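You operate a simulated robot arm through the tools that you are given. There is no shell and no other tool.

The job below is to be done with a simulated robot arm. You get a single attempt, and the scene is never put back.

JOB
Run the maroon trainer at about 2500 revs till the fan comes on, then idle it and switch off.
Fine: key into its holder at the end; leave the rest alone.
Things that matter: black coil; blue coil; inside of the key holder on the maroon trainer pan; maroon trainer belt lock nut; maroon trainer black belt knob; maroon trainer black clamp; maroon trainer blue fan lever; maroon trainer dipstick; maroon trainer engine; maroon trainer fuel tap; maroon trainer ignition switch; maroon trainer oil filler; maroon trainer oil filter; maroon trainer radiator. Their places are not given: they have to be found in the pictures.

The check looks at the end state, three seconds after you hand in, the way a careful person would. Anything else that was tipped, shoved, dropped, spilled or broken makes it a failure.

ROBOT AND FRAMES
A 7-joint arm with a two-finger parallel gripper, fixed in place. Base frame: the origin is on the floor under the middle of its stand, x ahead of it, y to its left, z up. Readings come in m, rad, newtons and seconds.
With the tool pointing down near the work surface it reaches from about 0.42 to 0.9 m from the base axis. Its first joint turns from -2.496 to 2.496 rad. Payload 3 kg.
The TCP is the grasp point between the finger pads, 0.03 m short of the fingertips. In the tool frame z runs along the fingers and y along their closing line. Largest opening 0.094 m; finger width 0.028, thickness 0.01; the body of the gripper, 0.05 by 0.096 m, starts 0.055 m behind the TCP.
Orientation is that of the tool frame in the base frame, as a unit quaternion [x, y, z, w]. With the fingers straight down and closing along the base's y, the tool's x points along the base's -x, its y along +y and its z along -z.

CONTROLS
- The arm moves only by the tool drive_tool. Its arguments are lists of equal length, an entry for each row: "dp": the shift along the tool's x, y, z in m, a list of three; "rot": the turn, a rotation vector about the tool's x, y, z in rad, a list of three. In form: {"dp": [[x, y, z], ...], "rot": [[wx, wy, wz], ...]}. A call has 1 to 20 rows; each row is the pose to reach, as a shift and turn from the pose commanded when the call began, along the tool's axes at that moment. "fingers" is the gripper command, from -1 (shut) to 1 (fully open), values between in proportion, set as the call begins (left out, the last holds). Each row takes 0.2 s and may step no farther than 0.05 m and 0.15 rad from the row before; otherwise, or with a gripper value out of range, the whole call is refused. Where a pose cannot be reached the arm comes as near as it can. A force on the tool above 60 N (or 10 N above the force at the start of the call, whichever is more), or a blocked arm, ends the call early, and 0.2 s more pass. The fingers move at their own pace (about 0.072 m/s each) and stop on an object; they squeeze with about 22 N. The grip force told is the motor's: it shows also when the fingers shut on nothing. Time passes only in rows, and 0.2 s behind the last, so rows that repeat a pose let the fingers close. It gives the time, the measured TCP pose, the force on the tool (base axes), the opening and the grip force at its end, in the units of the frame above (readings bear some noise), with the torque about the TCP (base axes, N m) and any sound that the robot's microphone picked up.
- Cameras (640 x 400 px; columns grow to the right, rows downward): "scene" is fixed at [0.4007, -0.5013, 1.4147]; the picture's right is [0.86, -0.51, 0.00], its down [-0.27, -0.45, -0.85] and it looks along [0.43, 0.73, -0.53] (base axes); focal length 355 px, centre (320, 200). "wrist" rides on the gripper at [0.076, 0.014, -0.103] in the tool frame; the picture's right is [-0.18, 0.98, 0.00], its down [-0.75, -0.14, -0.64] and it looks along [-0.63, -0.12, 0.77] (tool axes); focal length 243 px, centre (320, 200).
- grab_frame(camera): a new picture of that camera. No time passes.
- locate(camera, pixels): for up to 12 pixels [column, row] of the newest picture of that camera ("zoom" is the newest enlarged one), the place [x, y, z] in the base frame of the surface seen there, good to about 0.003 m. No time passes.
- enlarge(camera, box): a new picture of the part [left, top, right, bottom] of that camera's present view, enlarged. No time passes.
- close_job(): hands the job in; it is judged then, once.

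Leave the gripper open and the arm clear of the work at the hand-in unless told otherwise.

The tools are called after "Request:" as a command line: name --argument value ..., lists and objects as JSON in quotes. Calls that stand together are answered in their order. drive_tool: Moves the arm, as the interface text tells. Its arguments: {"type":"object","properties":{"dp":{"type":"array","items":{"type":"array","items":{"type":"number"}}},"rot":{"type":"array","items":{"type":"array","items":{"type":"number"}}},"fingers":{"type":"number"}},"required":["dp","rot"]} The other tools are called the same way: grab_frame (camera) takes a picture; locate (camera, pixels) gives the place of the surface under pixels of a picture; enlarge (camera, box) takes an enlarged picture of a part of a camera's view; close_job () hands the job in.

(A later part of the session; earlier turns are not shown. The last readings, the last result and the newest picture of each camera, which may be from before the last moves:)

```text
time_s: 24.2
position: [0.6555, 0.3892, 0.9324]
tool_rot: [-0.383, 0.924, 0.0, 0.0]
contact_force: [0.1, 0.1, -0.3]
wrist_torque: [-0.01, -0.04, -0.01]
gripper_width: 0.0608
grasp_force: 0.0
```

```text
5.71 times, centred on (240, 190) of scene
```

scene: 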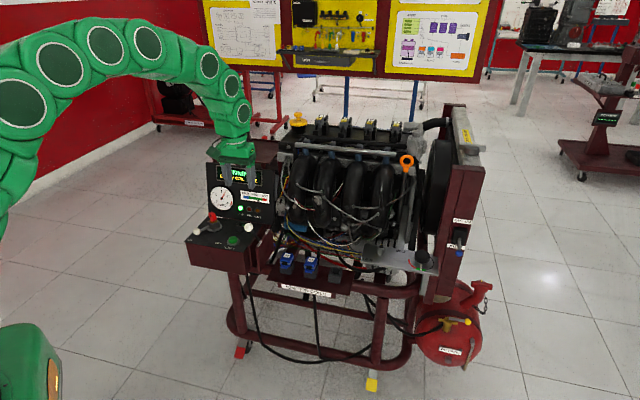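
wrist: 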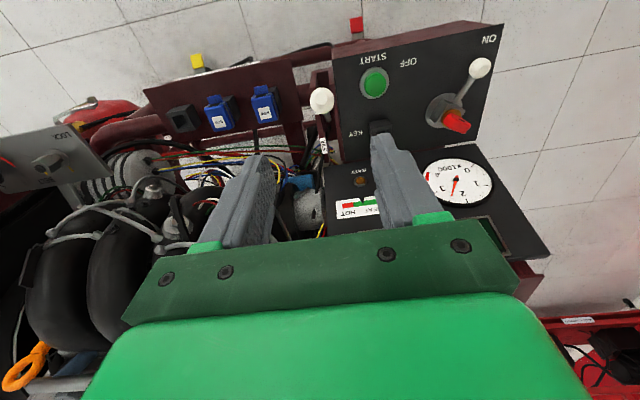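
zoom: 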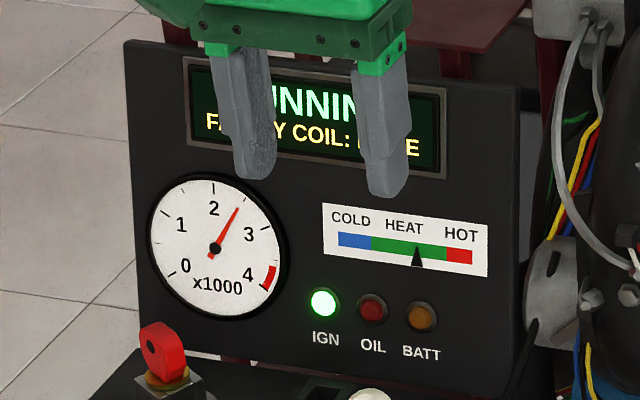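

The heat keeps falling (now 416). To be sure the fan is spinning I'll compare tight close-ups of its blades a moment apart.

Request:
enlarge --camera "scene" --box '[420, 170, 460, 210]'

Request:
drive_tool --dp '[[0, 0, 0]]' --rot '[[0, 0, 0]]'

Request:
enlarge --camera "scene" --box '[420, 170, 460, 210]'

Request:
enlarge --camera "scene" --box '[195, 155, 285, 225]'

```text
10.00 times, centred on (440, 190) of scene
```

zoom: 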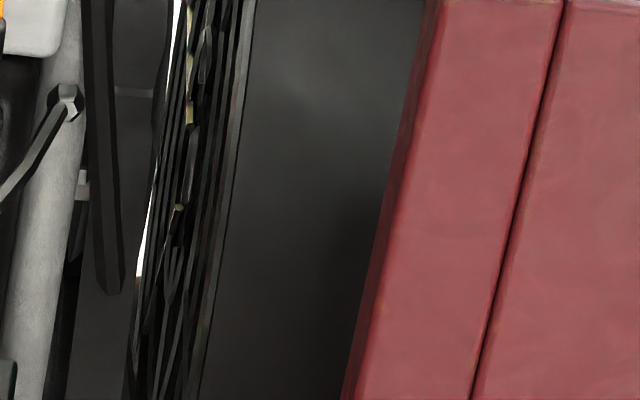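

```text
time_s: 24.6
position: [0.6552, 0.3882, 0.934]
tool_rot: [-0.383, 0.924, 0.0, 0.0]
contact_force: [0.6, 0.5, -0.2]
wrist_torque: [0.01, -0.01, -0.02]
gripper_width: 0.0613
grasp_force: 0.0
```

```text
10.00 times, centred on (440, 190) of scene
```

zoom: 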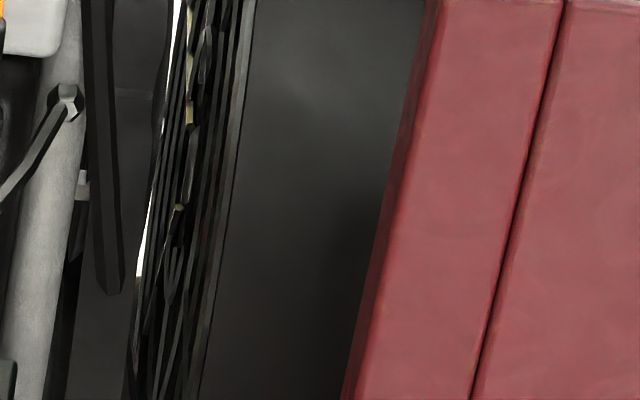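

```text
5.71 times, centred on (240, 190) of scene
```

zoom: 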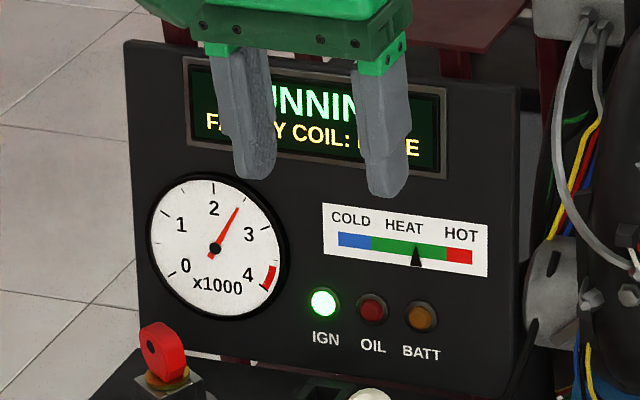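

The heat is still drifting down at constant revs. The blades themselves are hard to judge, so I'll watch a few seconds more.

Request:
drive_tool --dp '[[0, 0, 0], [0, 0, 0], [0, 0, 0], [0, 0, 0], [0, 0, 0], [0, 0, 0], [0, 0, 0], [0, 0, 0], [0, 0, 0]]' --rot '[[0, 0, 0], [0, 0, 0], [0, 0, 0], [0, 0, 0], [0, 0, 0], [0, 0, 0], [0, 0, 0], [0, 0, 0], [0, 0, 0]]'

Request:
enlarge --camera "scene" --box '[420, 170, 460, 210]'

Request:
enlarge --camera "scene" --box '[195, 155, 285, 225]'

```text
time_s: 26.6
position: [0.6542, 0.39, 0.9325]
tool_rot: [-0.382, 0.924, 0.001, 0.0]
contact_force: [-0.2, -0.2, -0.2]
wrist_torque: [0.0, -0.02, -0.02]
gripper_width: 0.061
grasp_force: 0.1
```

```text
10.00 times, centred on (440, 190) of scene
```

zoom: 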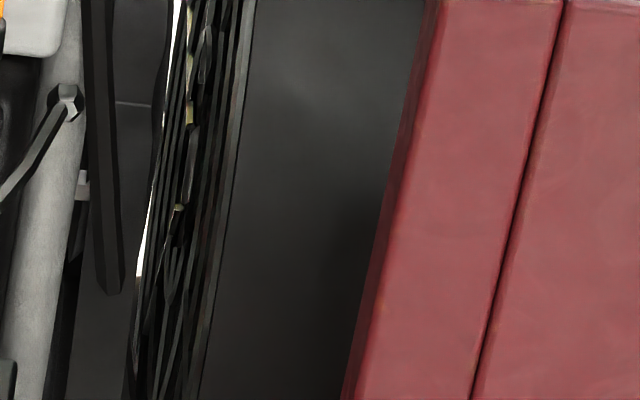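

```text
5.71 times, centred on (240, 190) of scene
```

zoom: 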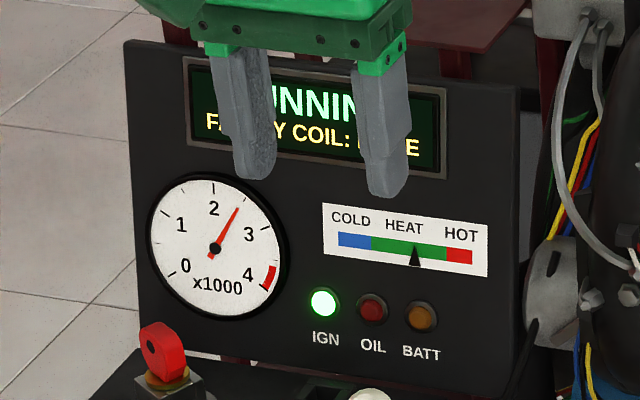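

The heat has settled at a lower level (424 → 414.5 at unchanged revs), so the fan came on and is cooling. Now I return the lever to idle: descend 17 cm onto the ball again with the fingers half open.

Request:
drive_tool --dp '[[0, 0, 0.03], [0, 0, 0.07], [0, 0, 0.11], [0, 0, 0.145], [0, 0, 0.17], [0, 0, 0.17]]' --rot '[[0, 0, 0], [0, 0, 0], [0, 0, 0], [0, 0, 0], [0, 0, 0], [0, 0, 0]]' --fingers 0.3

Request:
grab_frame --camera "wrist"

```text
time_s: 28.0
position: [0.6552, 0.3889, 0.7616]
tool_rot: [-0.382, 0.924, 0.001, 0.0]
contact_force: [-0.3, 0.4, 0.3]
wrist_torque: [0.03, -0.01, 0.0]
gripper_width: 0.061
grasp_force: 0.1
```

```text
taken
```

wrist: 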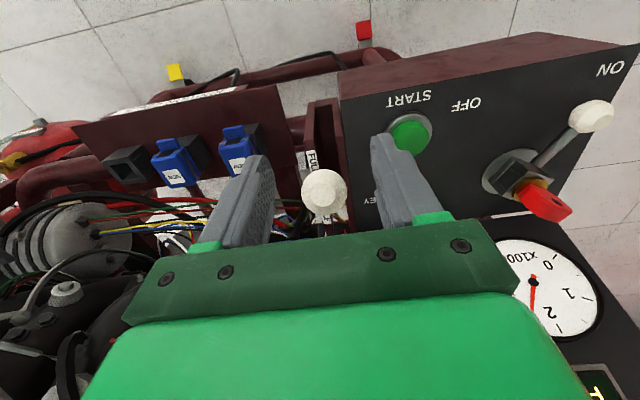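

The ball is centred between the fingers at (323, 192). I'll close on it.

Request:
drive_tool --dp '[[0, 0, 0], [0, 0, 0], [0, 0, 0], [0, 0, 0]]' --rot '[[0, 0, 0], [0, 0, 0], [0, 0, 0], [0, 0, 0]]' --fingers -1

```text
time_s: 29.0
position: [0.6568, 0.3908, 0.7626]
tool_rot: [-0.383, 0.924, -0.001, 0.0]
contact_force: [0.6, 0.3, 0.9]
wrist_torque: [0.09, -0.13, -0.02]
gripper_width: 0.0269
grasp_force: 44.6
```

Gripped with no side load. I'll push the lever back along its arc towards IDLE, 8.5 cm first.

Request:
drive_tool --dp '[[-0.01, 0, -0.0022], [-0.02, 0, -0.0043], [-0.03, 0, -0.0056], [-0.04, 0, -0.0065], [-0.05, 0, -0.0069], [-0.06, 0, -0.0068], [-0.07, 0, -0.0062], [-0.08, 0, -0.005], [-0.085, 0, -0.0043], [-0.085, 0, -0.0043], [-0.085, 0, -0.0043]]' --rot '[[0, 0, 0], [0, 0, 0], [0, 0, 0], [0, 0, 0], [0, 0, 0], [0, 0, 0], [0, 0, 0], [0, 0, 0], [0, 0, 0], [0, 0, 0], [0, 0, 0]]'

Request:
enlarge --camera "scene" --box '[185, 165, 285, 245]'

Request:
grab_frame --camera "wrist"

```text
time_s: 30.3
position: [0.6936, 0.4272, 0.773]
tool_rot: [-0.382, 0.924, 0.0, 0.003]
contact_force: [-7.4, 0.0, 11.1]
wrist_torque: [-0.26, 0.31, 0.12]
gripper_width: 0.0272
grasp_force: 44.7
stopped in row 6: the force on the tool passed its limit at 66 N (the readings are from after the stop); the commanded pose is now the measured one
```

```text
5.00 times, centred on (235, 205) of scene
```

zoom: 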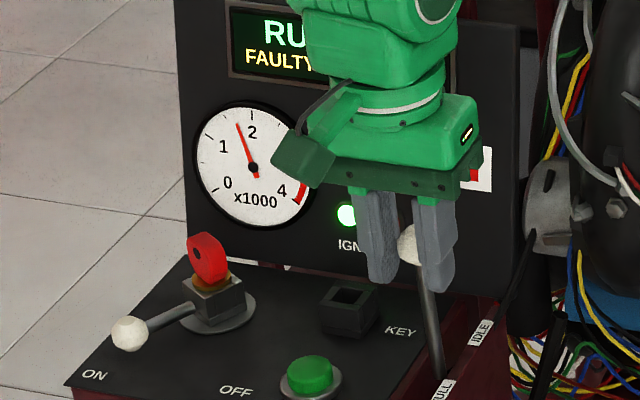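

```text
taken
```

wrist: 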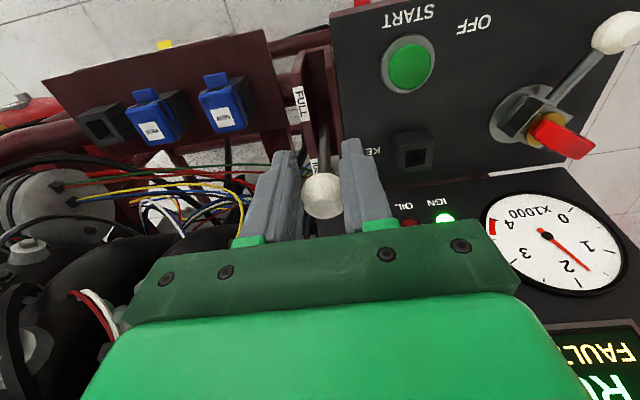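

The lever resists fast movement (66 N stop); nothing else was touched and the revs are coming down. I'll go on slowly, 4 mm per row, for another 3 cm.

Request:
drive_tool --dp '[[-0.004, 0, 0], [-0.008, 0, 0], [-0.012, 0, 0.0002], [-0.016, 0, 0.0005], [-0.02, 0, 0.001], [-0.024, 0, 0.0015], [-0.027, 0, 0.002], [-0.03, 0, 0.0025], [-0.03, 0, 0.0025], [-0.03, 0, 0.0025]]' --rot '[[0, 0, 0], [0, 0, 0], [0, 0, 0], [0, 0, 0], [0, 0, 0], [0, 0, 0], [0, 0, 0], [0, 0, 0], [0, 0, 0], [0, 0, 0]]'

Request:
enlarge --camera "scene" --box '[185, 165, 285, 245]'

```text
time_s: 32.5
position: [0.7156, 0.451, 0.7725]
tool_rot: [-0.382, 0.924, 0.0, 0.003]
contact_force: [-3.2, 7.6, 57.2]
wrist_torque: [0.08, 0.16, -0.04]
gripper_width: 0.0273
grasp_force: 44.7
```

```text
5.00 times, centred on (235, 205) of scene
```

zoom: 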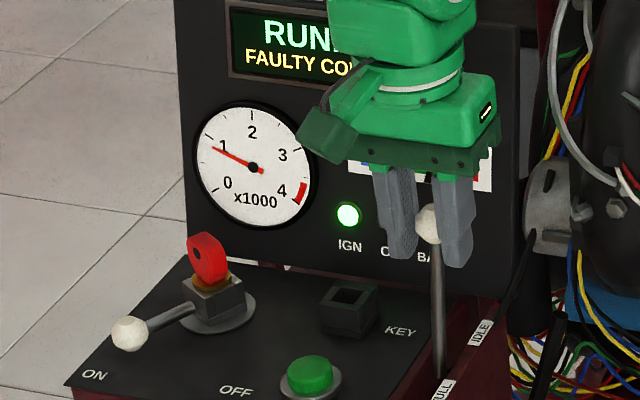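

Revs are back near idle (about 900), but there's a 57 N vertical load from the grip slipping on the ball. I'll open the fingers to free that and re-centre.

Request:
drive_tool --dp '[[0, 0, -0.002], [0, 0, -0.002], [0, 0, -0.002]]' --rot '[[0, 0, 0], [0, 0, 0], [0, 0, 0]]' --fingers 0.3

Request:
grab_frame --camera "wrist"

Request:
enlarge --camera "scene" --box '[185, 165, 285, 245]'

```text
time_s: 33.3
position: [0.7129, 0.4474, 0.7719]
tool_rot: [-0.383, 0.924, 0.001, 0.002]
contact_force: [-0.3, -0.2, 1.2]
wrist_torque: [0.03, 0.01, 0.0]
gripper_width: 0.061
grasp_force: 0.0
```

```text
taken
```

wrist: 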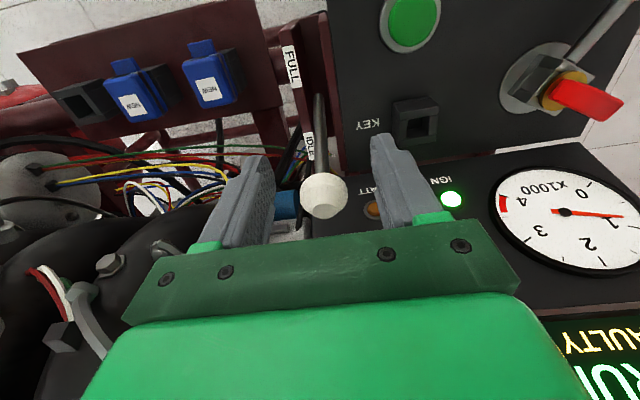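

```text
5.00 times, centred on (235, 205) of scene
```

zoom: 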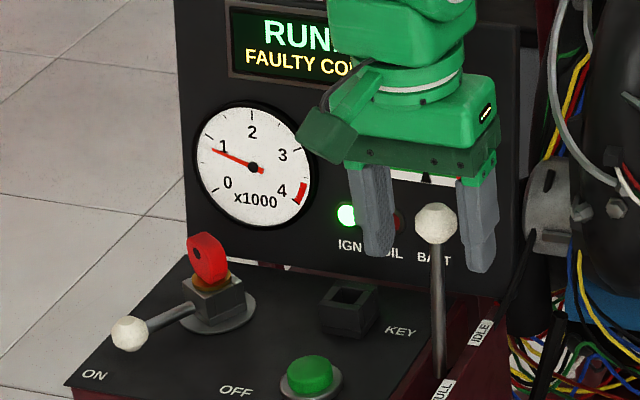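

The ball is back at its original picture position (258, 209.5). I'll confirm by measuring the same points as at the start.

Request:
locate --camera "zoom" --pixels '[[437, 222], [437, 300], [440, 365], [429, 222], [446, 222]]'

Request:
enlarge --camera "scene" --box '[200, 180, 250, 220]'

```text
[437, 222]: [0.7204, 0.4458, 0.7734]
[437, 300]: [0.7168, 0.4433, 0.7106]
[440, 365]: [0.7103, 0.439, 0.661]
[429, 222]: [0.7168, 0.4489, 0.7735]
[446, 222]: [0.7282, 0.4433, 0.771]
```

```text
10.00 times, centred on (225, 200) of scene
```

zoom: 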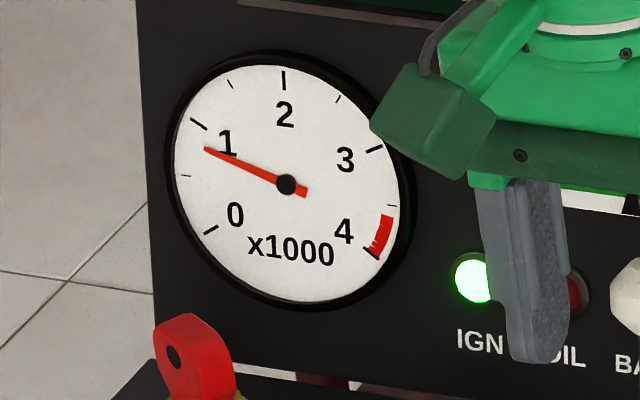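

Lever back in its original place and the dial reads about 820 — idle. I'll rise clear of the lever and look at the ignition switch.

Request:
drive_tool --dp '[[0, 0, -0.02], [0, 0, -0.05], [0, 0, -0.09], [0, 0, -0.13], [0, 0, -0.16], [0, 0, -0.16]]' --rot '[[0, 0, 0], [0, 0, 0], [0, 0, 0], [0, 0, 0], [0, 0, 0], [0, 0, 0]]'

Request:
grab_frame --camera "wrist"

Request:
enlarge --camera "scene" --box '[180, 155, 280, 255]'

```text
time_s: 34.7
position: [0.714, 0.449, 0.9313]
tool_rot: [-0.383, 0.924, 0.001, 0.002]
contact_force: [-0.6, 0.1, 0.1]
wrist_torque: [-0.02, -0.03, 0.0]
gripper_width: 0.0611
grasp_force: 0.2
```

```text
taken
```

wrist: 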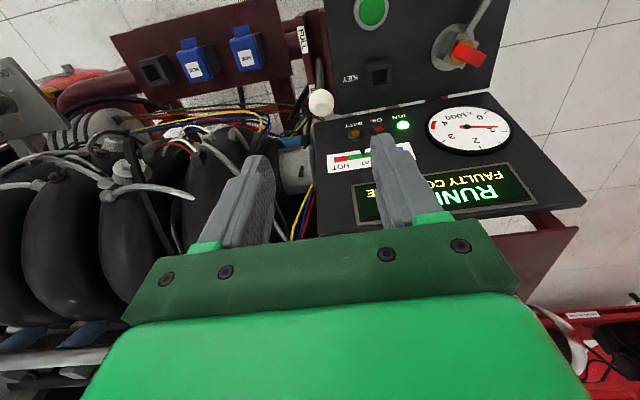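

```text
4.00 times, centred on (230, 205) of scene
```

zoom: 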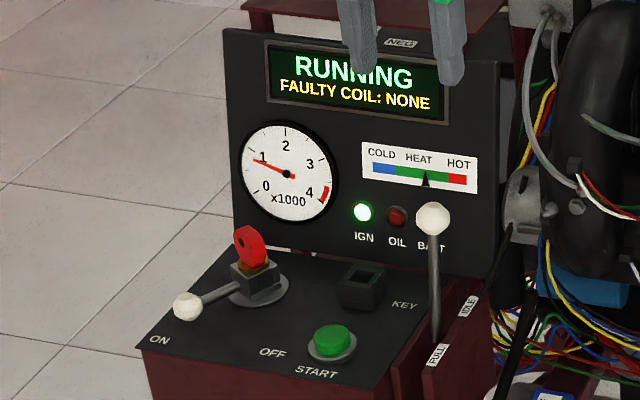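

Still RUNNING at idle. I'll slide 16 cm to the left at the same height to look down on the ignition switch.

Request:
drive_tool --dp '[[0, 0.03, 0], [0, 0.07, 0], [0, 0.11, 0], [0, 0.145, 0], [0, 0.163, 0], [0, 0.163, 0]]' --rot '[[0, 0, 0], [0, 0, 0], [0, 0, 0], [0, 0, 0], [0, 0, 0], [0, 0, 0]]'

Request:
grab_frame --camera "wrist"

Request:
enlarge --camera "wrist" --box '[240, 0, 440, 140]'

Request:
enlarge --camera "scene" --box '[185, 200, 265, 255]'

```text
time_s: 36.1
position: [0.5971, 0.5623, 0.9335]
tool_rot: [-0.383, 0.924, 0.001, 0.003]
contact_force: [-0.3, -0.4, 0.0]
wrist_torque: [-0.01, -0.04, -0.04]
gripper_width: 0.0611
grasp_force: 0.0
```

```text
taken
```

wrist: 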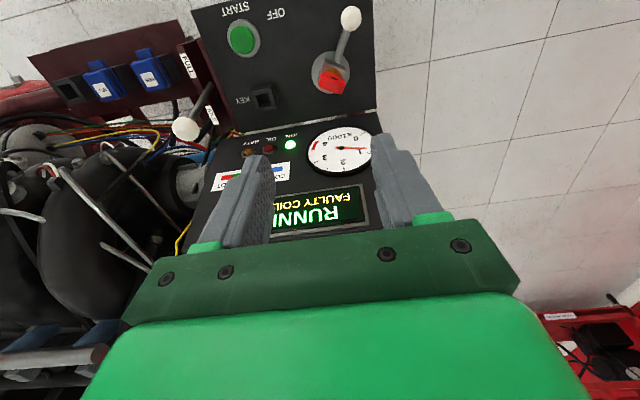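

```text
2.86 times, centred on (340, 70) of wrist
```

zoom: 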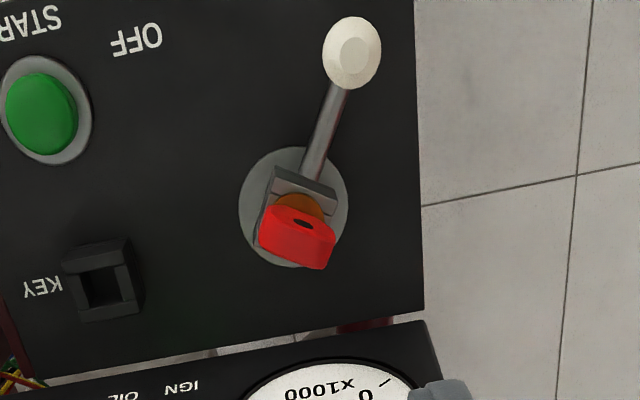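

```text
7.27 times, centred on (225, 228) of scene
```

zoom: 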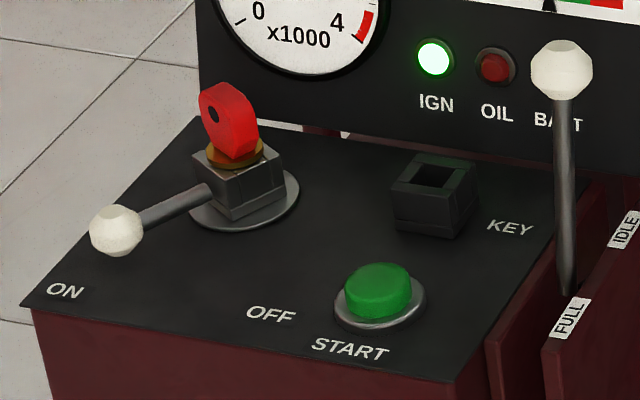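

I'll measure the switch, its ball, the key and the key holder from this view.

Request:
locate --camera "wrist" --pixels '[[351, 18], [312.5, 72.4], [349.5, 66.5], [329.5, 53.5], [332.3, 83], [322, 84], [343, 86], [333, 72], [343, 45], [264.8, 101], [262, 92], [272, 92]]'

Request:
locate --camera "zoom" --pixels '[[117, 230], [180, 203], [228, 95], [215, 130], [245, 135], [235, 152], [192, 210], [297, 185], [240, 228], [438, 175], [405, 190], [438, 157]]'

```text
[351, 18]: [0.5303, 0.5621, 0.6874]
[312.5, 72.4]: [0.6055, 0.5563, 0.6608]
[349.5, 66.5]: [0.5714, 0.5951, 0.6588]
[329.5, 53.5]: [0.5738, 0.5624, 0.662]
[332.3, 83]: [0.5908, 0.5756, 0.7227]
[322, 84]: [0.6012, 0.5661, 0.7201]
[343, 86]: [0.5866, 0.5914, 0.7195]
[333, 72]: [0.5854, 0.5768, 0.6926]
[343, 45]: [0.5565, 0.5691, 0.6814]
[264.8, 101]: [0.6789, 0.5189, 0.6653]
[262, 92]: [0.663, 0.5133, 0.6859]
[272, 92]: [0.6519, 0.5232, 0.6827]
```

```text
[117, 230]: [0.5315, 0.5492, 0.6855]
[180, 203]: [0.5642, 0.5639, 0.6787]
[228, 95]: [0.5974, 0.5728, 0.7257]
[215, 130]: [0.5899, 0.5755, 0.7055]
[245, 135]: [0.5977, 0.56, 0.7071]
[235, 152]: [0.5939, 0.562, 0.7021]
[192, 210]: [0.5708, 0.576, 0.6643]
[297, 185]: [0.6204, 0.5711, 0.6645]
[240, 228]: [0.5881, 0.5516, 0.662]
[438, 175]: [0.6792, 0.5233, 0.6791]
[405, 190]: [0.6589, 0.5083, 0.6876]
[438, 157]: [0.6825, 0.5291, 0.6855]
```

The switch axis is near (0.594, 0.5775), its lever ball at about (0.5315, 0.562, 0.676), pointing to ON; OFF is roughly 65° round towards (0.582, 0.514). I'll go above that ball, turning the tool so the fingers straddle it along its path.

Request:
drive_tool --dp '[[0.01, 0.01, 0.02], [0.02, 0.02, 0.045], [0.03, 0.03, 0.07], [0.04, 0.04, 0.095], [0.0466, 0.0462, 0.12], [0.0466, 0.0462, 0.1335], [0.0466, 0.0462, 0.1335]]' --rot '[[0, 0, 0.1], [0, 0, 0.2], [0, 0, 0.3], [0, 0, 0.4], [0, 0, 0.5], [0, 0, 0.543], [0, 0, 0.543]]' --fingers 0.3

Request:
grab_frame --camera "wrist"

Request:
enlarge --camera "scene" --box '[170, 165, 270, 255]'

```text
time_s: 37.7
position: [0.5323, 0.5641, 0.7979]
tool_rot: [-0.12, 0.993, 0.001, 0.003]
contact_force: [0.5, 0.3, -1.1]
wrist_torque: [-0.02, 0.01, 0.01]
gripper_width: 0.0611
grasp_force: 0.1
```

```text
taken
```

wrist: 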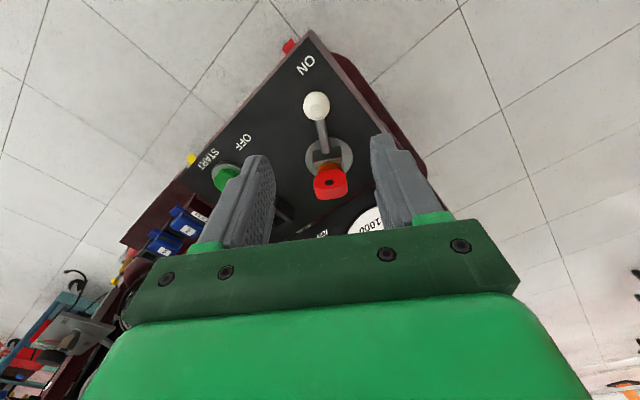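

```text
4.44 times, centred on (220, 210) of scene
```

zoom: 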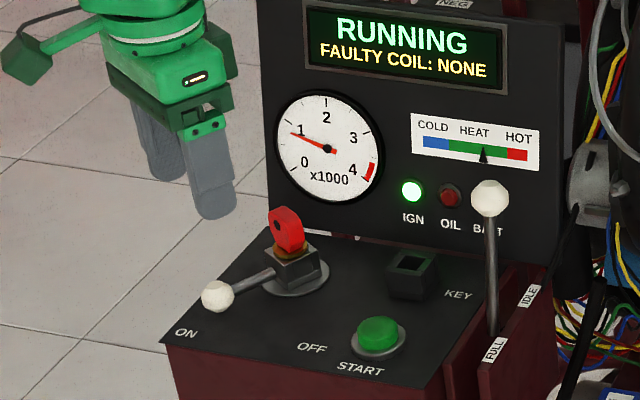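

The ball lines up at (316, 106), about 3 mm to one side. I'll correct that and descend until the fingertips are 9 mm above the console top.

Request:
drive_tool --dp '[[0.0014, -0.003, 0.02], [0.0014, -0.003, 0.045], [0.0014, -0.003, 0.065], [0.0014, -0.003, 0.08], [0.0014, -0.003, 0.092], [0.0014, -0.003, 0.099], [0.0014, -0.003, 0.099]]' --rot '[[0, 0, 0], [0, 0, 0], [0, 0, 0], [0, 0, 0], [0, 0, 0], [0, 0, 0], [0, 0, 0]]'

Request:
grab_frame --camera "wrist"

Request:
enlarge --camera "scene" --box '[170, 175, 270, 255]'

```text
time_s: 39.3
position: [0.5344, 0.5601, 0.699]
tool_rot: [-0.121, 0.993, 0.002, 0.003]
contact_force: [0.7, 0.6, -1.4]
wrist_torque: [0.03, -0.03, 0.0]
gripper_width: 0.0609
grasp_force: 0.0
```

```text
taken
```

wrist: 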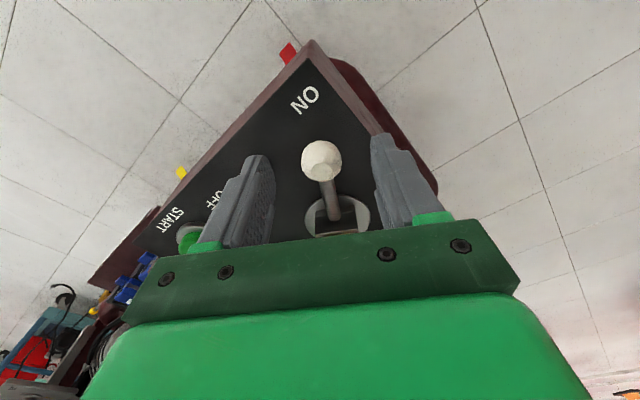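

```text
5.00 times, centred on (220, 215) of scene
```

zoom: 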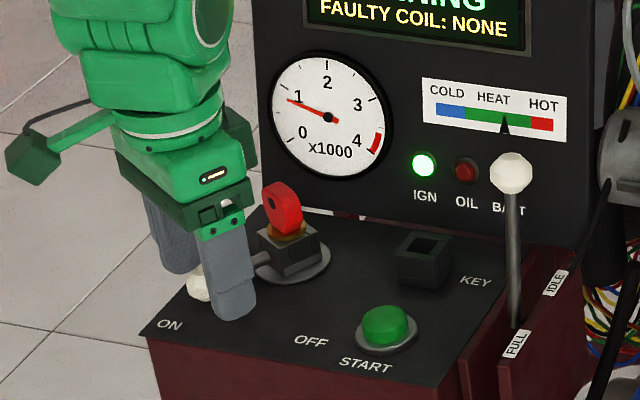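

Ball centred at (321, 160) between the fingertips. I'll close on it.

Request:
drive_tool --dp '[[0, 0, 0], [0, 0, 0], [0, 0, 0], [0, 0, 0]]' --rot '[[0, 0, 0], [0, 0, 0], [0, 0, 0], [0, 0, 0]]' --fingers -1

Request:
grab_frame --camera "wrist"

```text
time_s: 40.3
position: [0.5346, 0.5608, 0.6998]
tool_rot: [-0.121, 0.993, 0.001, 0.002]
contact_force: [-1.0, -0.9, -1.2]
wrist_torque: [0.01, -0.12, -0.09]
gripper_width: 0.0234
grasp_force: 45.2
```

```text
taken
```

wrist: 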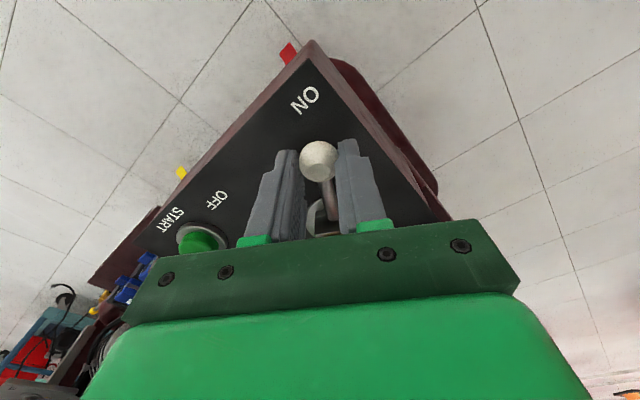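

Gripped. I'll swing the lever about its axis towards OFF, first about 29°.

Request:
drive_tool --dp '[[-0.0005, -0.0062, 0], [-0.0016, -0.0122, 0], [-0.0034, -0.0181, 0], [-0.0056, -0.0239, 0], [-0.0085, -0.0293, 0], [-0.0085, -0.0293, 0]]' --rot '[[0, 0, -0.1], [0, 0, -0.2], [0, 0, -0.3], [0, 0, -0.4], [0, 0, -0.5], [0, 0, -0.5]]'

Request:
grab_frame --camera "wrist"

Request:
enlarge --camera "scene" --box '[170, 175, 270, 255]'

```text
time_s: 41.7
position: [0.5491, 0.5344, 0.6985]
tool_rot: [-0.363, 0.932, 0.002, 0.003]
contact_force: [15.5, 13.3, -13.3]
wrist_torque: [0.39, -0.45, -0.05]
gripper_width: 0.0234
grasp_force: 45.0
```

```text
taken
```

wrist: 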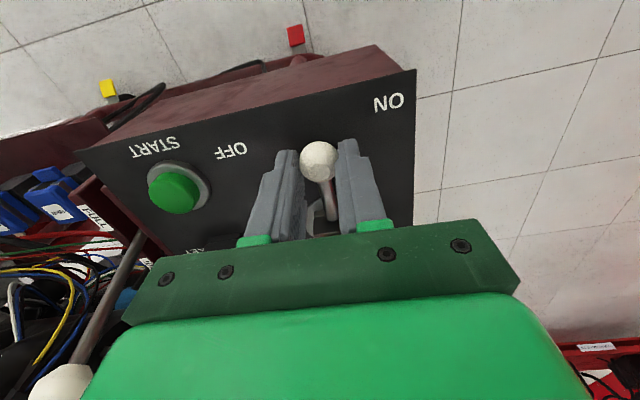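

```text
5.00 times, centred on (220, 215) of scene
```

zoom: 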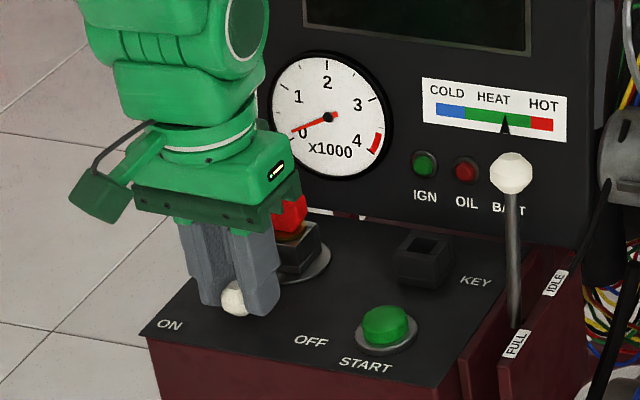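

The screen and IGN light went dark and the revs are dropping: ignition is cutting out. There's some radial load, so I'll tighten the radius 1.5 mm and carry the lever on to the OFF mark.

Request:
drive_tool --dp '[[-0.0015, 0, 0.0005], [-0.002, -0.006, 0.0005], [-0.0031, -0.0119, 0.0005], [-0.0048, -0.0177, 0.0005], [-0.007, -0.0233, 0.0005], [-0.0098, -0.0286, 0.0005], [-0.0098, -0.0286, 0.0005]]' --rot '[[0, 0, 0], [0, 0, -0.1], [0, 0, -0.2], [0, 0, -0.3], [0, 0, -0.4], [0, 0, -0.5], [0, 0, -0.5]]'

Request:
grab_frame --camera "wrist"

Request:
enlarge --camera "scene" --box '[170, 175, 270, 255]'

```text
time_s: 43.3
position: [0.5748, 0.5188, 0.6985]
tool_rot: [-0.582, 0.813, 0.0, 0.002]
contact_force: [-4.7, -21.6, -4.9]
wrist_torque: [-0.2, 0.07, -0.05]
gripper_width: 0.0234
grasp_force: 45.0
```

```text
taken
```

wrist: 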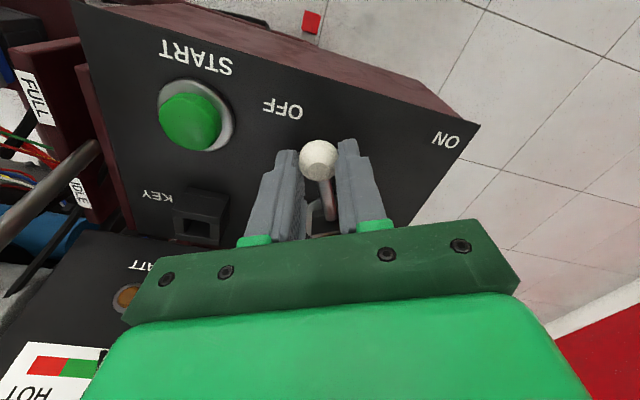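

```text
5.00 times, centred on (220, 215) of scene
```

zoom: 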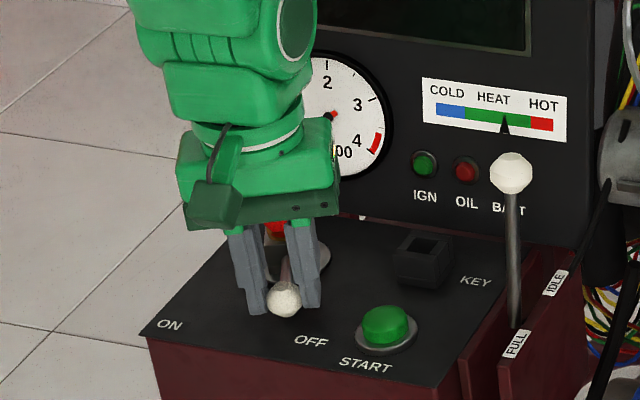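

The lever is at about 248–252°, a bit short of the OFF mark (about 260°). I'll ease outward 1 mm and continue about 11°.

Request:
drive_tool --dp '[[0.001, -0.003, 0], [0.001, -0.0061, 0], [0.0008, -0.0092, 0], [0.0005, -0.0122, 0], [0.0005, -0.0122, 0]]' --rot '[[0, 0, -0.05], [0, 0, -0.1], [0, 0, -0.15], [0, 0, -0.2], [0, 0, -0.2]]'

Request:
grab_frame --camera "wrist"

Request:
enlarge --camera "scene" --box '[170, 175, 270, 255]'

```text
time_s: 44.3
position: [0.5797, 0.519, 0.6989]
tool_rot: [-0.658, 0.753, 0.001, 0.0]
contact_force: [-24.4, -8.8, 11.2]
wrist_torque: [-0.46, 0.61, 0.15]
gripper_width: 0.0235
grasp_force: 45.0
stopped in row 4: the force on the tool passed its limit at 65 N (the readings are from after the stop); the commanded pose is now the measured one
```

```text
taken
```

wrist: 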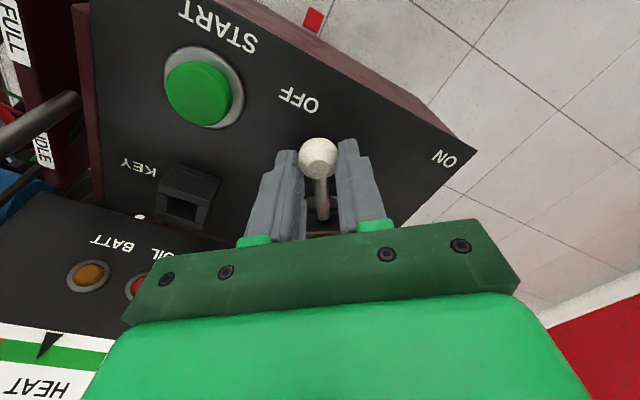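

```text
5.00 times, centred on (220, 215) of scene
```

zoom: 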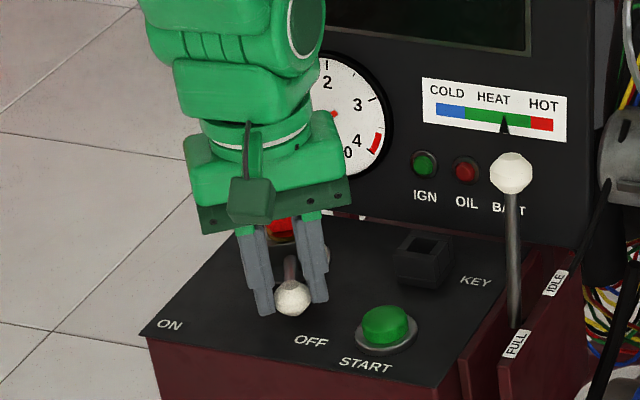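

The lever came up against its OFF stop (65 N against the motion), and the screen is dark. I'll open the fingers slightly and rise.

Request:
drive_tool --dp '[[0, 0, 0], [0, 0, 0], [0, 0, 0]]' --rot '[[0, 0, 0], [0, 0, 0], [0, 0, 0]]' --fingers 0.0

Request:
drive_tool --dp '[[0, 0, -0.02], [0, 0, -0.05], [0.02, 0, -0.09], [0.05, 0, -0.13], [0.08, 0, -0.17], [0.08, 0, -0.17]]' --rot '[[0, 0, 0], [0, 0, 0], [0, 0, 0], [0, 0, 0], [0, 0, 0], [0, 0, 0]]'

Request:
grab_frame --camera "wrist"

Request:
enlarge --camera "scene" --box '[180, 155, 280, 255]'

```text
time_s: 45.1
position: [0.5813, 0.5184, 0.6978]
tool_rot: [-0.657, 0.754, 0.001, 0.001]
contact_force: [1.3, 0.6, 0.2]
wrist_torque: [-0.02, -0.02, -0.01]
gripper_width: 0.0468
grasp_force: 0.1
```

```text
time_s: 46.5
position: [0.5682, 0.4384, 0.8673]
tool_rot: [-0.658, 0.753, 0.001, 0.001]
contact_force: [-0.2, 0.1, -0.1]
wrist_torque: [0.0, 0.0, -0.03]
gripper_width: 0.0472
grasp_force: 0.0
```

```text
taken
```

wrist: 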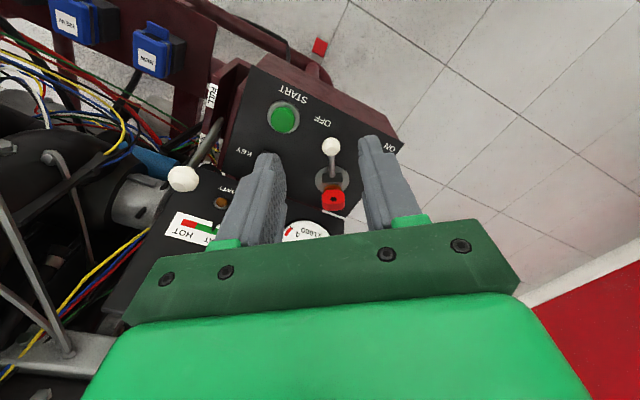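

```text
4.00 times, centred on (230, 205) of scene
```

zoom: 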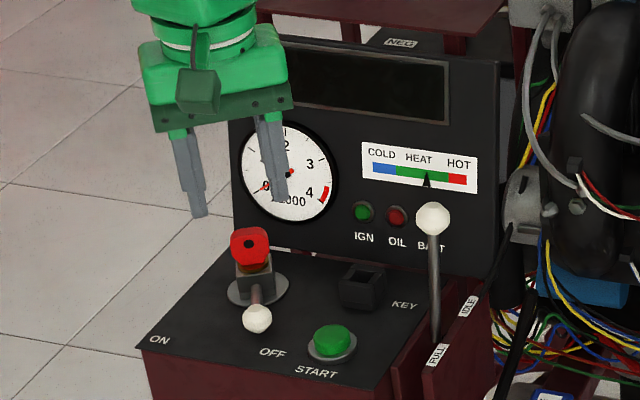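

Engine is stopped: needle at 0, screen and lamps dark. The key turned with the switch. I'll look close at the switch and key.

Request:
enlarge --camera "scene" --box '[195, 200, 265, 255]'

Request:
locate --camera "wrist" --pixels '[[331, 146], [333, 165], [333, 195], [333, 205], [325, 193], [341, 193], [333, 180], [320, 183], [346, 178], [331, 170]]'

Request:
enlarge --camera "wrist" --box '[280, 100, 400, 230]'

```text
7.27 times, centred on (230, 228) of scene
```

zoom: 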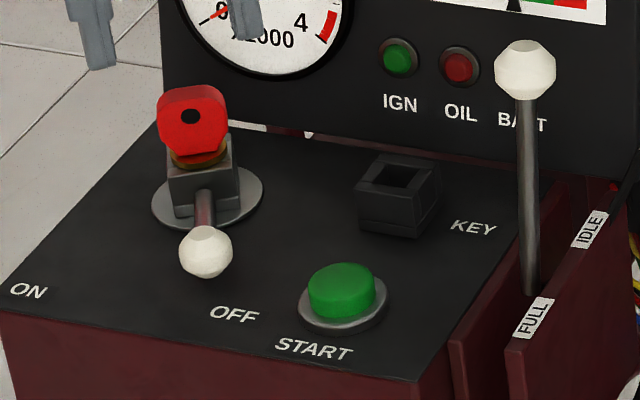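

```text
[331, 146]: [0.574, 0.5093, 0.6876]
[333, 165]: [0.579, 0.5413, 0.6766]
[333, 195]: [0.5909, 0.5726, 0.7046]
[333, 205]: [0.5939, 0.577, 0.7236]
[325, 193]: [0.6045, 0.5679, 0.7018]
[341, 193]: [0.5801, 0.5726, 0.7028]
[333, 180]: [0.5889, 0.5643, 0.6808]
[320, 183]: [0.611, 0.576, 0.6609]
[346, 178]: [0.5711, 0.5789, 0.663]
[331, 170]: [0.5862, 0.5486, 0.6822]
```

```text
3.08 times, centred on (340, 165) of wrist
```

zoom: 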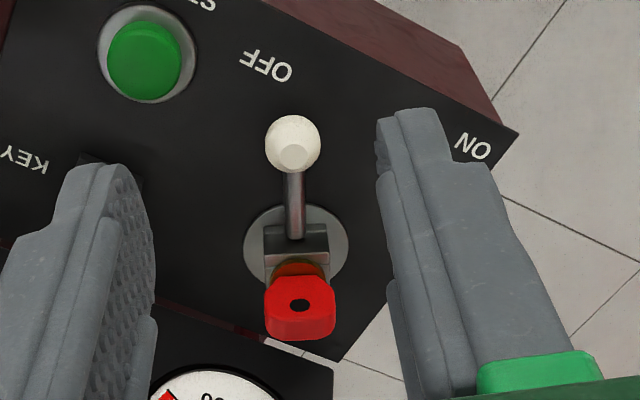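

The switch is at its OFF stop. Next is the key; I'll measure the head's faces from this close-up.

Request:
locate --camera "zoom" --pixels '[[270, 290], [300, 285], [330, 287], [268, 310], [318, 304], [333, 310], [272, 333], [300, 336], [330, 332], [300, 325], [298, 268], [300, 318]]'

Request:
enlarge --camera "wrist" --box '[310, 175, 355, 215]'

Request:
enlarge --camera "scene" --box '[205, 205, 245, 240]'

```text
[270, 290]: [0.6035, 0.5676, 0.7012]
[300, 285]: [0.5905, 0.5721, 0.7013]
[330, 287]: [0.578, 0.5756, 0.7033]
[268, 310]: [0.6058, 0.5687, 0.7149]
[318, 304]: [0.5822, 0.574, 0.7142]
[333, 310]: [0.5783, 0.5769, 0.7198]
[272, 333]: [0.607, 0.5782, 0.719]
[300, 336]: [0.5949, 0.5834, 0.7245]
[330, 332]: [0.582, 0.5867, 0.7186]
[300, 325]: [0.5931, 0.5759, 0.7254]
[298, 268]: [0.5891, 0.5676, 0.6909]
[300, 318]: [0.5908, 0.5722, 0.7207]
```

```text
10.00 times, centred on (332, 195) of wrist
```

zoom: 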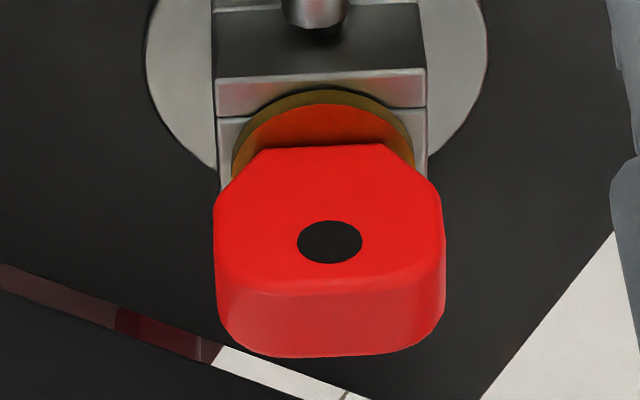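

```text
11.43 times, centred on (225, 222) of scene
```

zoom: 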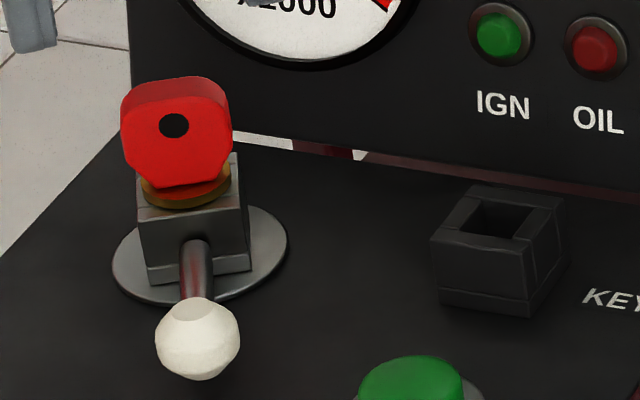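

The head is a plate about 12 mm thick and 29 mm wide, centred at (0.5935, 0.5775), z 0.697–0.727, with its faces along the lever direction (normal at 252.5°). I'll turn the tool 100° so the pads close on those faces and hover above it.

Request:
drive_tool --dp '[[-0.0109, -0.0005, 0.003], [-0.0217, -0.001, 0.006], [-0.0326, -0.0015, 0.009], [-0.0434, -0.002, 0.011], [-0.0543, -0.0025, 0.014], [-0.0652, -0.003, 0.017], [-0.076, -0.0034, 0.02], [-0.0869, -0.0039, 0.023], [-0.0978, -0.0044, 0.026], [-0.1086, -0.0049, 0.029], [-0.1195, -0.0054, 0.032], [-0.1303, -0.0059, 0.034], [-0.1412, -0.0064, 0.0373], [-0.1412, -0.0064, 0.0373]]' --rot '[[0, 0, 0.134], [0, 0, 0.268], [0, 0, 0.402], [0, 0, 0.536], [0, 0, 0.67], [0, 0, 0.804], [0, 0, 0.938], [0, 0, 1.072], [0, 0, 1.206], [0, 0, 1.34], [0, 0, 1.474], [0, 0, 1.608], [0, 0, 1.742], [0, 0, 1.742]]' --fingers 0.0

Request:
grab_frame --camera "wrist"

Request:
enlarge --camera "scene" --box '[180, 155, 280, 255]'

```text
time_s: 49.5
position: [0.598, 0.5775, 0.8334]
tool_rot: [0.154, 0.988, 0.001, -0.002]
contact_force: [0.2, -0.7, 1.1]
wrist_torque: [0.02, -0.05, -0.03]
gripper_width: 0.0468
grasp_force: 0.1
```

```text
taken
```

wrist: 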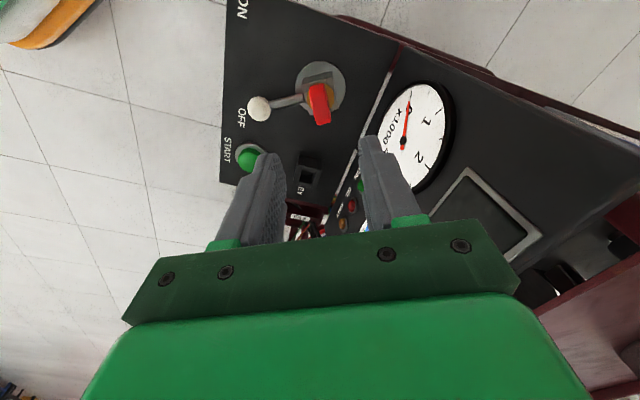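

```text
4.00 times, centred on (230, 205) of scene
```

zoom: 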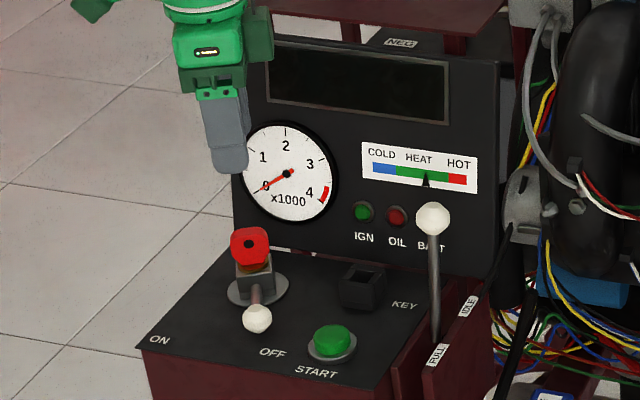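

The tool is aligned with the key plate, seen edge-on at (319, 103). I'll shift 4 mm and descend so the fingertips stop just above the brass collar (TCP z 0.730).

Request:
drive_tool --dp '[[0.004, -0.001, 0.02], [0.004, -0.001, 0.045], [0.004, -0.001, 0.065], [0.004, -0.001, 0.085], [0.004, -0.001, 0.097], [0.004, -0.001, 0.1035], [0.004, -0.001, 0.1035]]' --rot '[[0, 0, 0], [0, 0, 0], [0, 0, 0], [0, 0, 0], [0, 0, 0], [0, 0, 0], [0, 0, 0]]'

Request:
grab_frame --camera "wrist"

Request:
enlarge --camera "scene" --box '[190, 185, 270, 250]'

```text
time_s: 51.1
position: [0.5915, 0.5786, 0.7288]
tool_rot: [0.152, 0.988, 0.002, -0.002]
contact_force: [0.9, -0.5, 0.7]
wrist_torque: [-0.01, 0.04, 0.01]
gripper_width: 0.0469
grasp_force: 0.1
```

```text
taken
```

wrist: 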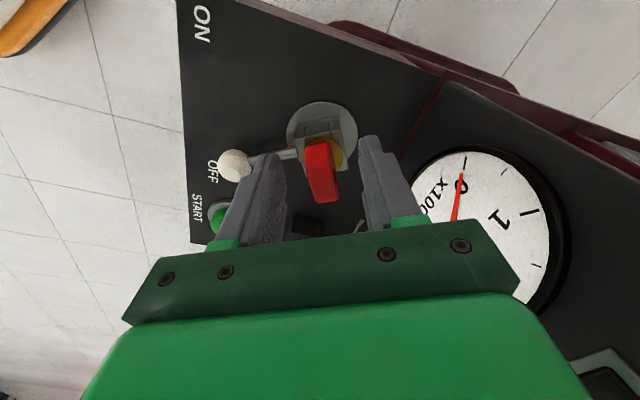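

```text
6.15 times, centred on (230, 218) of scene
```

zoom: 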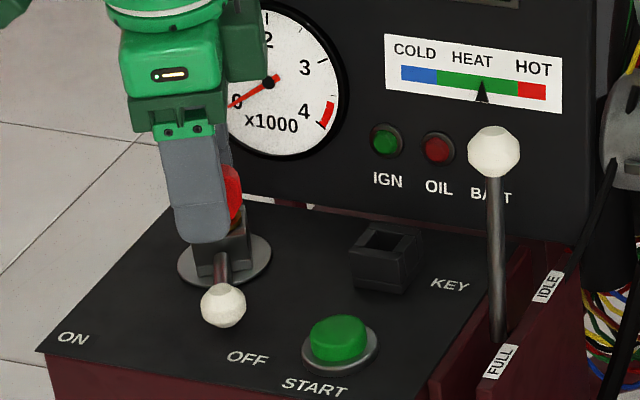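

The fingers straddle the key head at (321, 170). I'll nudge 2 mm to centre on its width and close.

Request:
drive_tool --dp '[[-0.002, 0, 0], [-0.002, 0, 0], [-0.002, 0, 0], [-0.002, 0, 0], [-0.002, 0, 0]]' --rot '[[0, 0, 0], [0, 0, 0], [0, 0, 0], [0, 0, 0], [0, 0, 0]]' --fingers -1

Request:
grab_frame --camera "wrist"

```text
time_s: 52.3
position: [0.5937, 0.5786, 0.7284]
tool_rot: [0.153, 0.988, 0.001, -0.001]
contact_force: [-0.3, 1.1, 6.2]
wrist_torque: [0.05, 0.03, -0.03]
gripper_width: 0.0136
grasp_force: 21.4
```

```text
taken
```

wrist: 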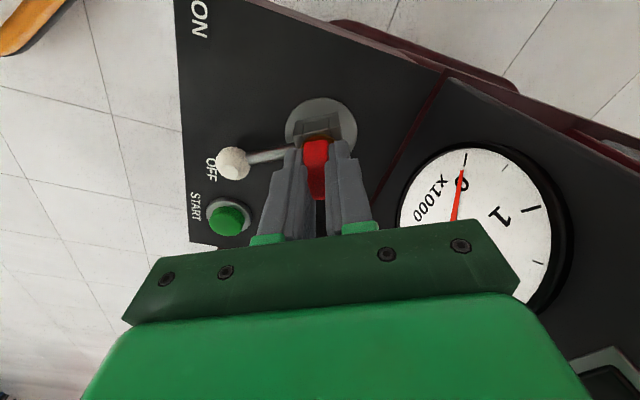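

The key is gripped (13.6 mm). I'll pull it straight up slowly.

Request:
drive_tool --dp '[[0, 0, -0.003], [0, 0, -0.008], [0, 0, -0.014], [0, 0, -0.022], [0, 0, -0.032], [0, 0, -0.045], [0, 0, -0.06], [0, 0, -0.06]]' --rot '[[0, 0, 0], [0, 0, 0], [0, 0, 0], [0, 0, 0], [0, 0, 0], [0, 0, 0], [0, 0, 0], [0, 0, 0]]'

Request:
grab_frame --camera "wrist"

Request:
enlarge --camera "scene" --box '[190, 185, 270, 250]'

```text
time_s: 54.1
position: [0.594, 0.5773, 0.7873]
tool_rot: [0.153, 0.988, 0.001, 0.0]
contact_force: [0.0, -0.2, 0.0]
wrist_torque: [0.01, -0.02, 0.01]
gripper_width: 0.013
grasp_force: 22.4
```

```text
taken
```

wrist: 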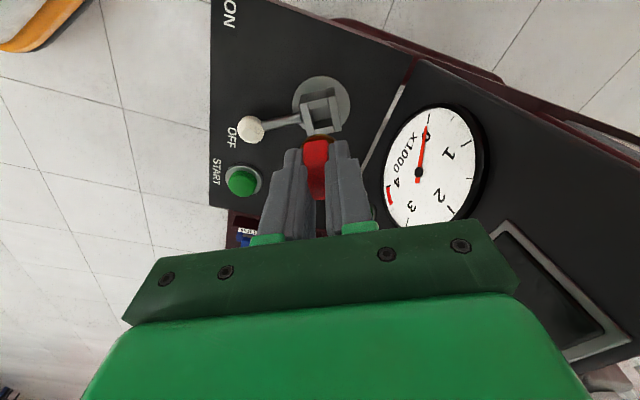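

```text
6.15 times, centred on (230, 218) of scene
```

zoom: 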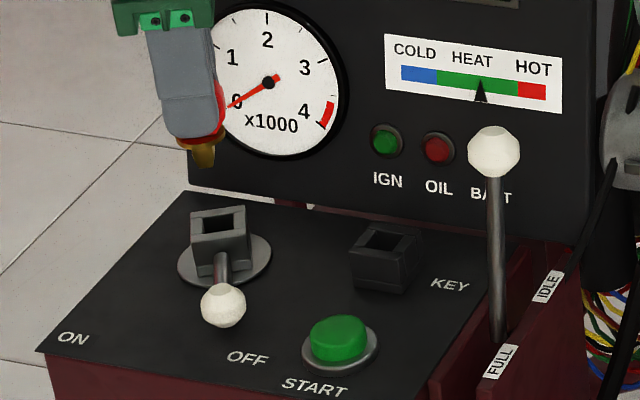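

The key is out, with a brass collar and a peg; the switch socket is the same square shape as the holder. I'll look at the peg and holder closely.

Request:
enlarge --camera "scene" --box '[205, 190, 235, 220]'

Request:
enlarge --camera "scene" --box '[225, 210, 265, 240]'

Request:
enlarge --camera "wrist" --box '[270, 60, 380, 220]'

```text
13.33 times, centred on (220, 205) of scene
```

zoom: 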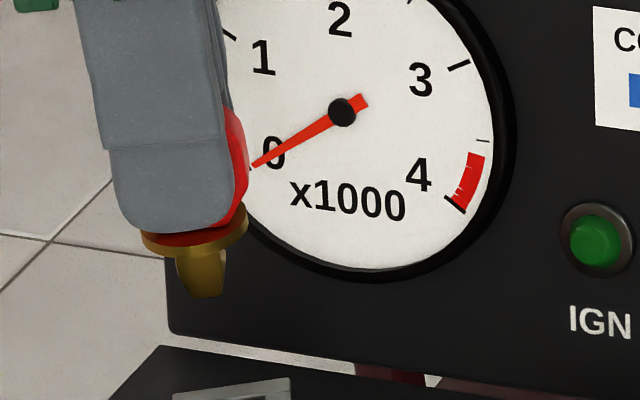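

```text
13.33 times, centred on (245, 225) of scene
```

zoom: 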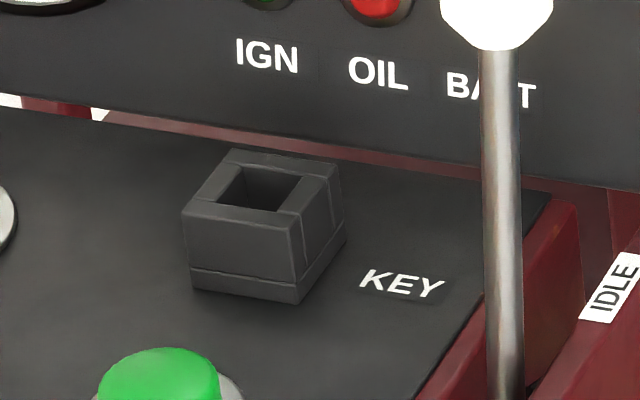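

```text
2.50 times, centred on (325, 140) of wrist
```

zoom: 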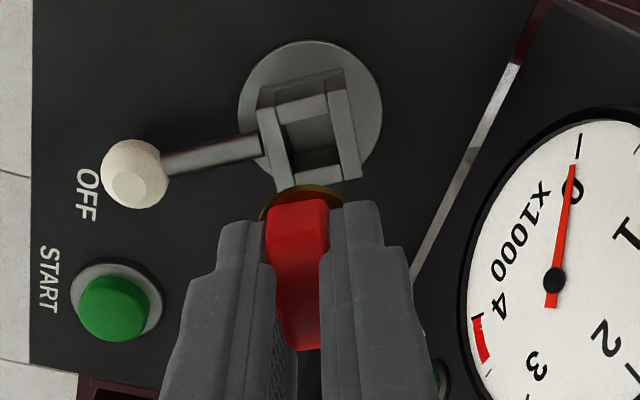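

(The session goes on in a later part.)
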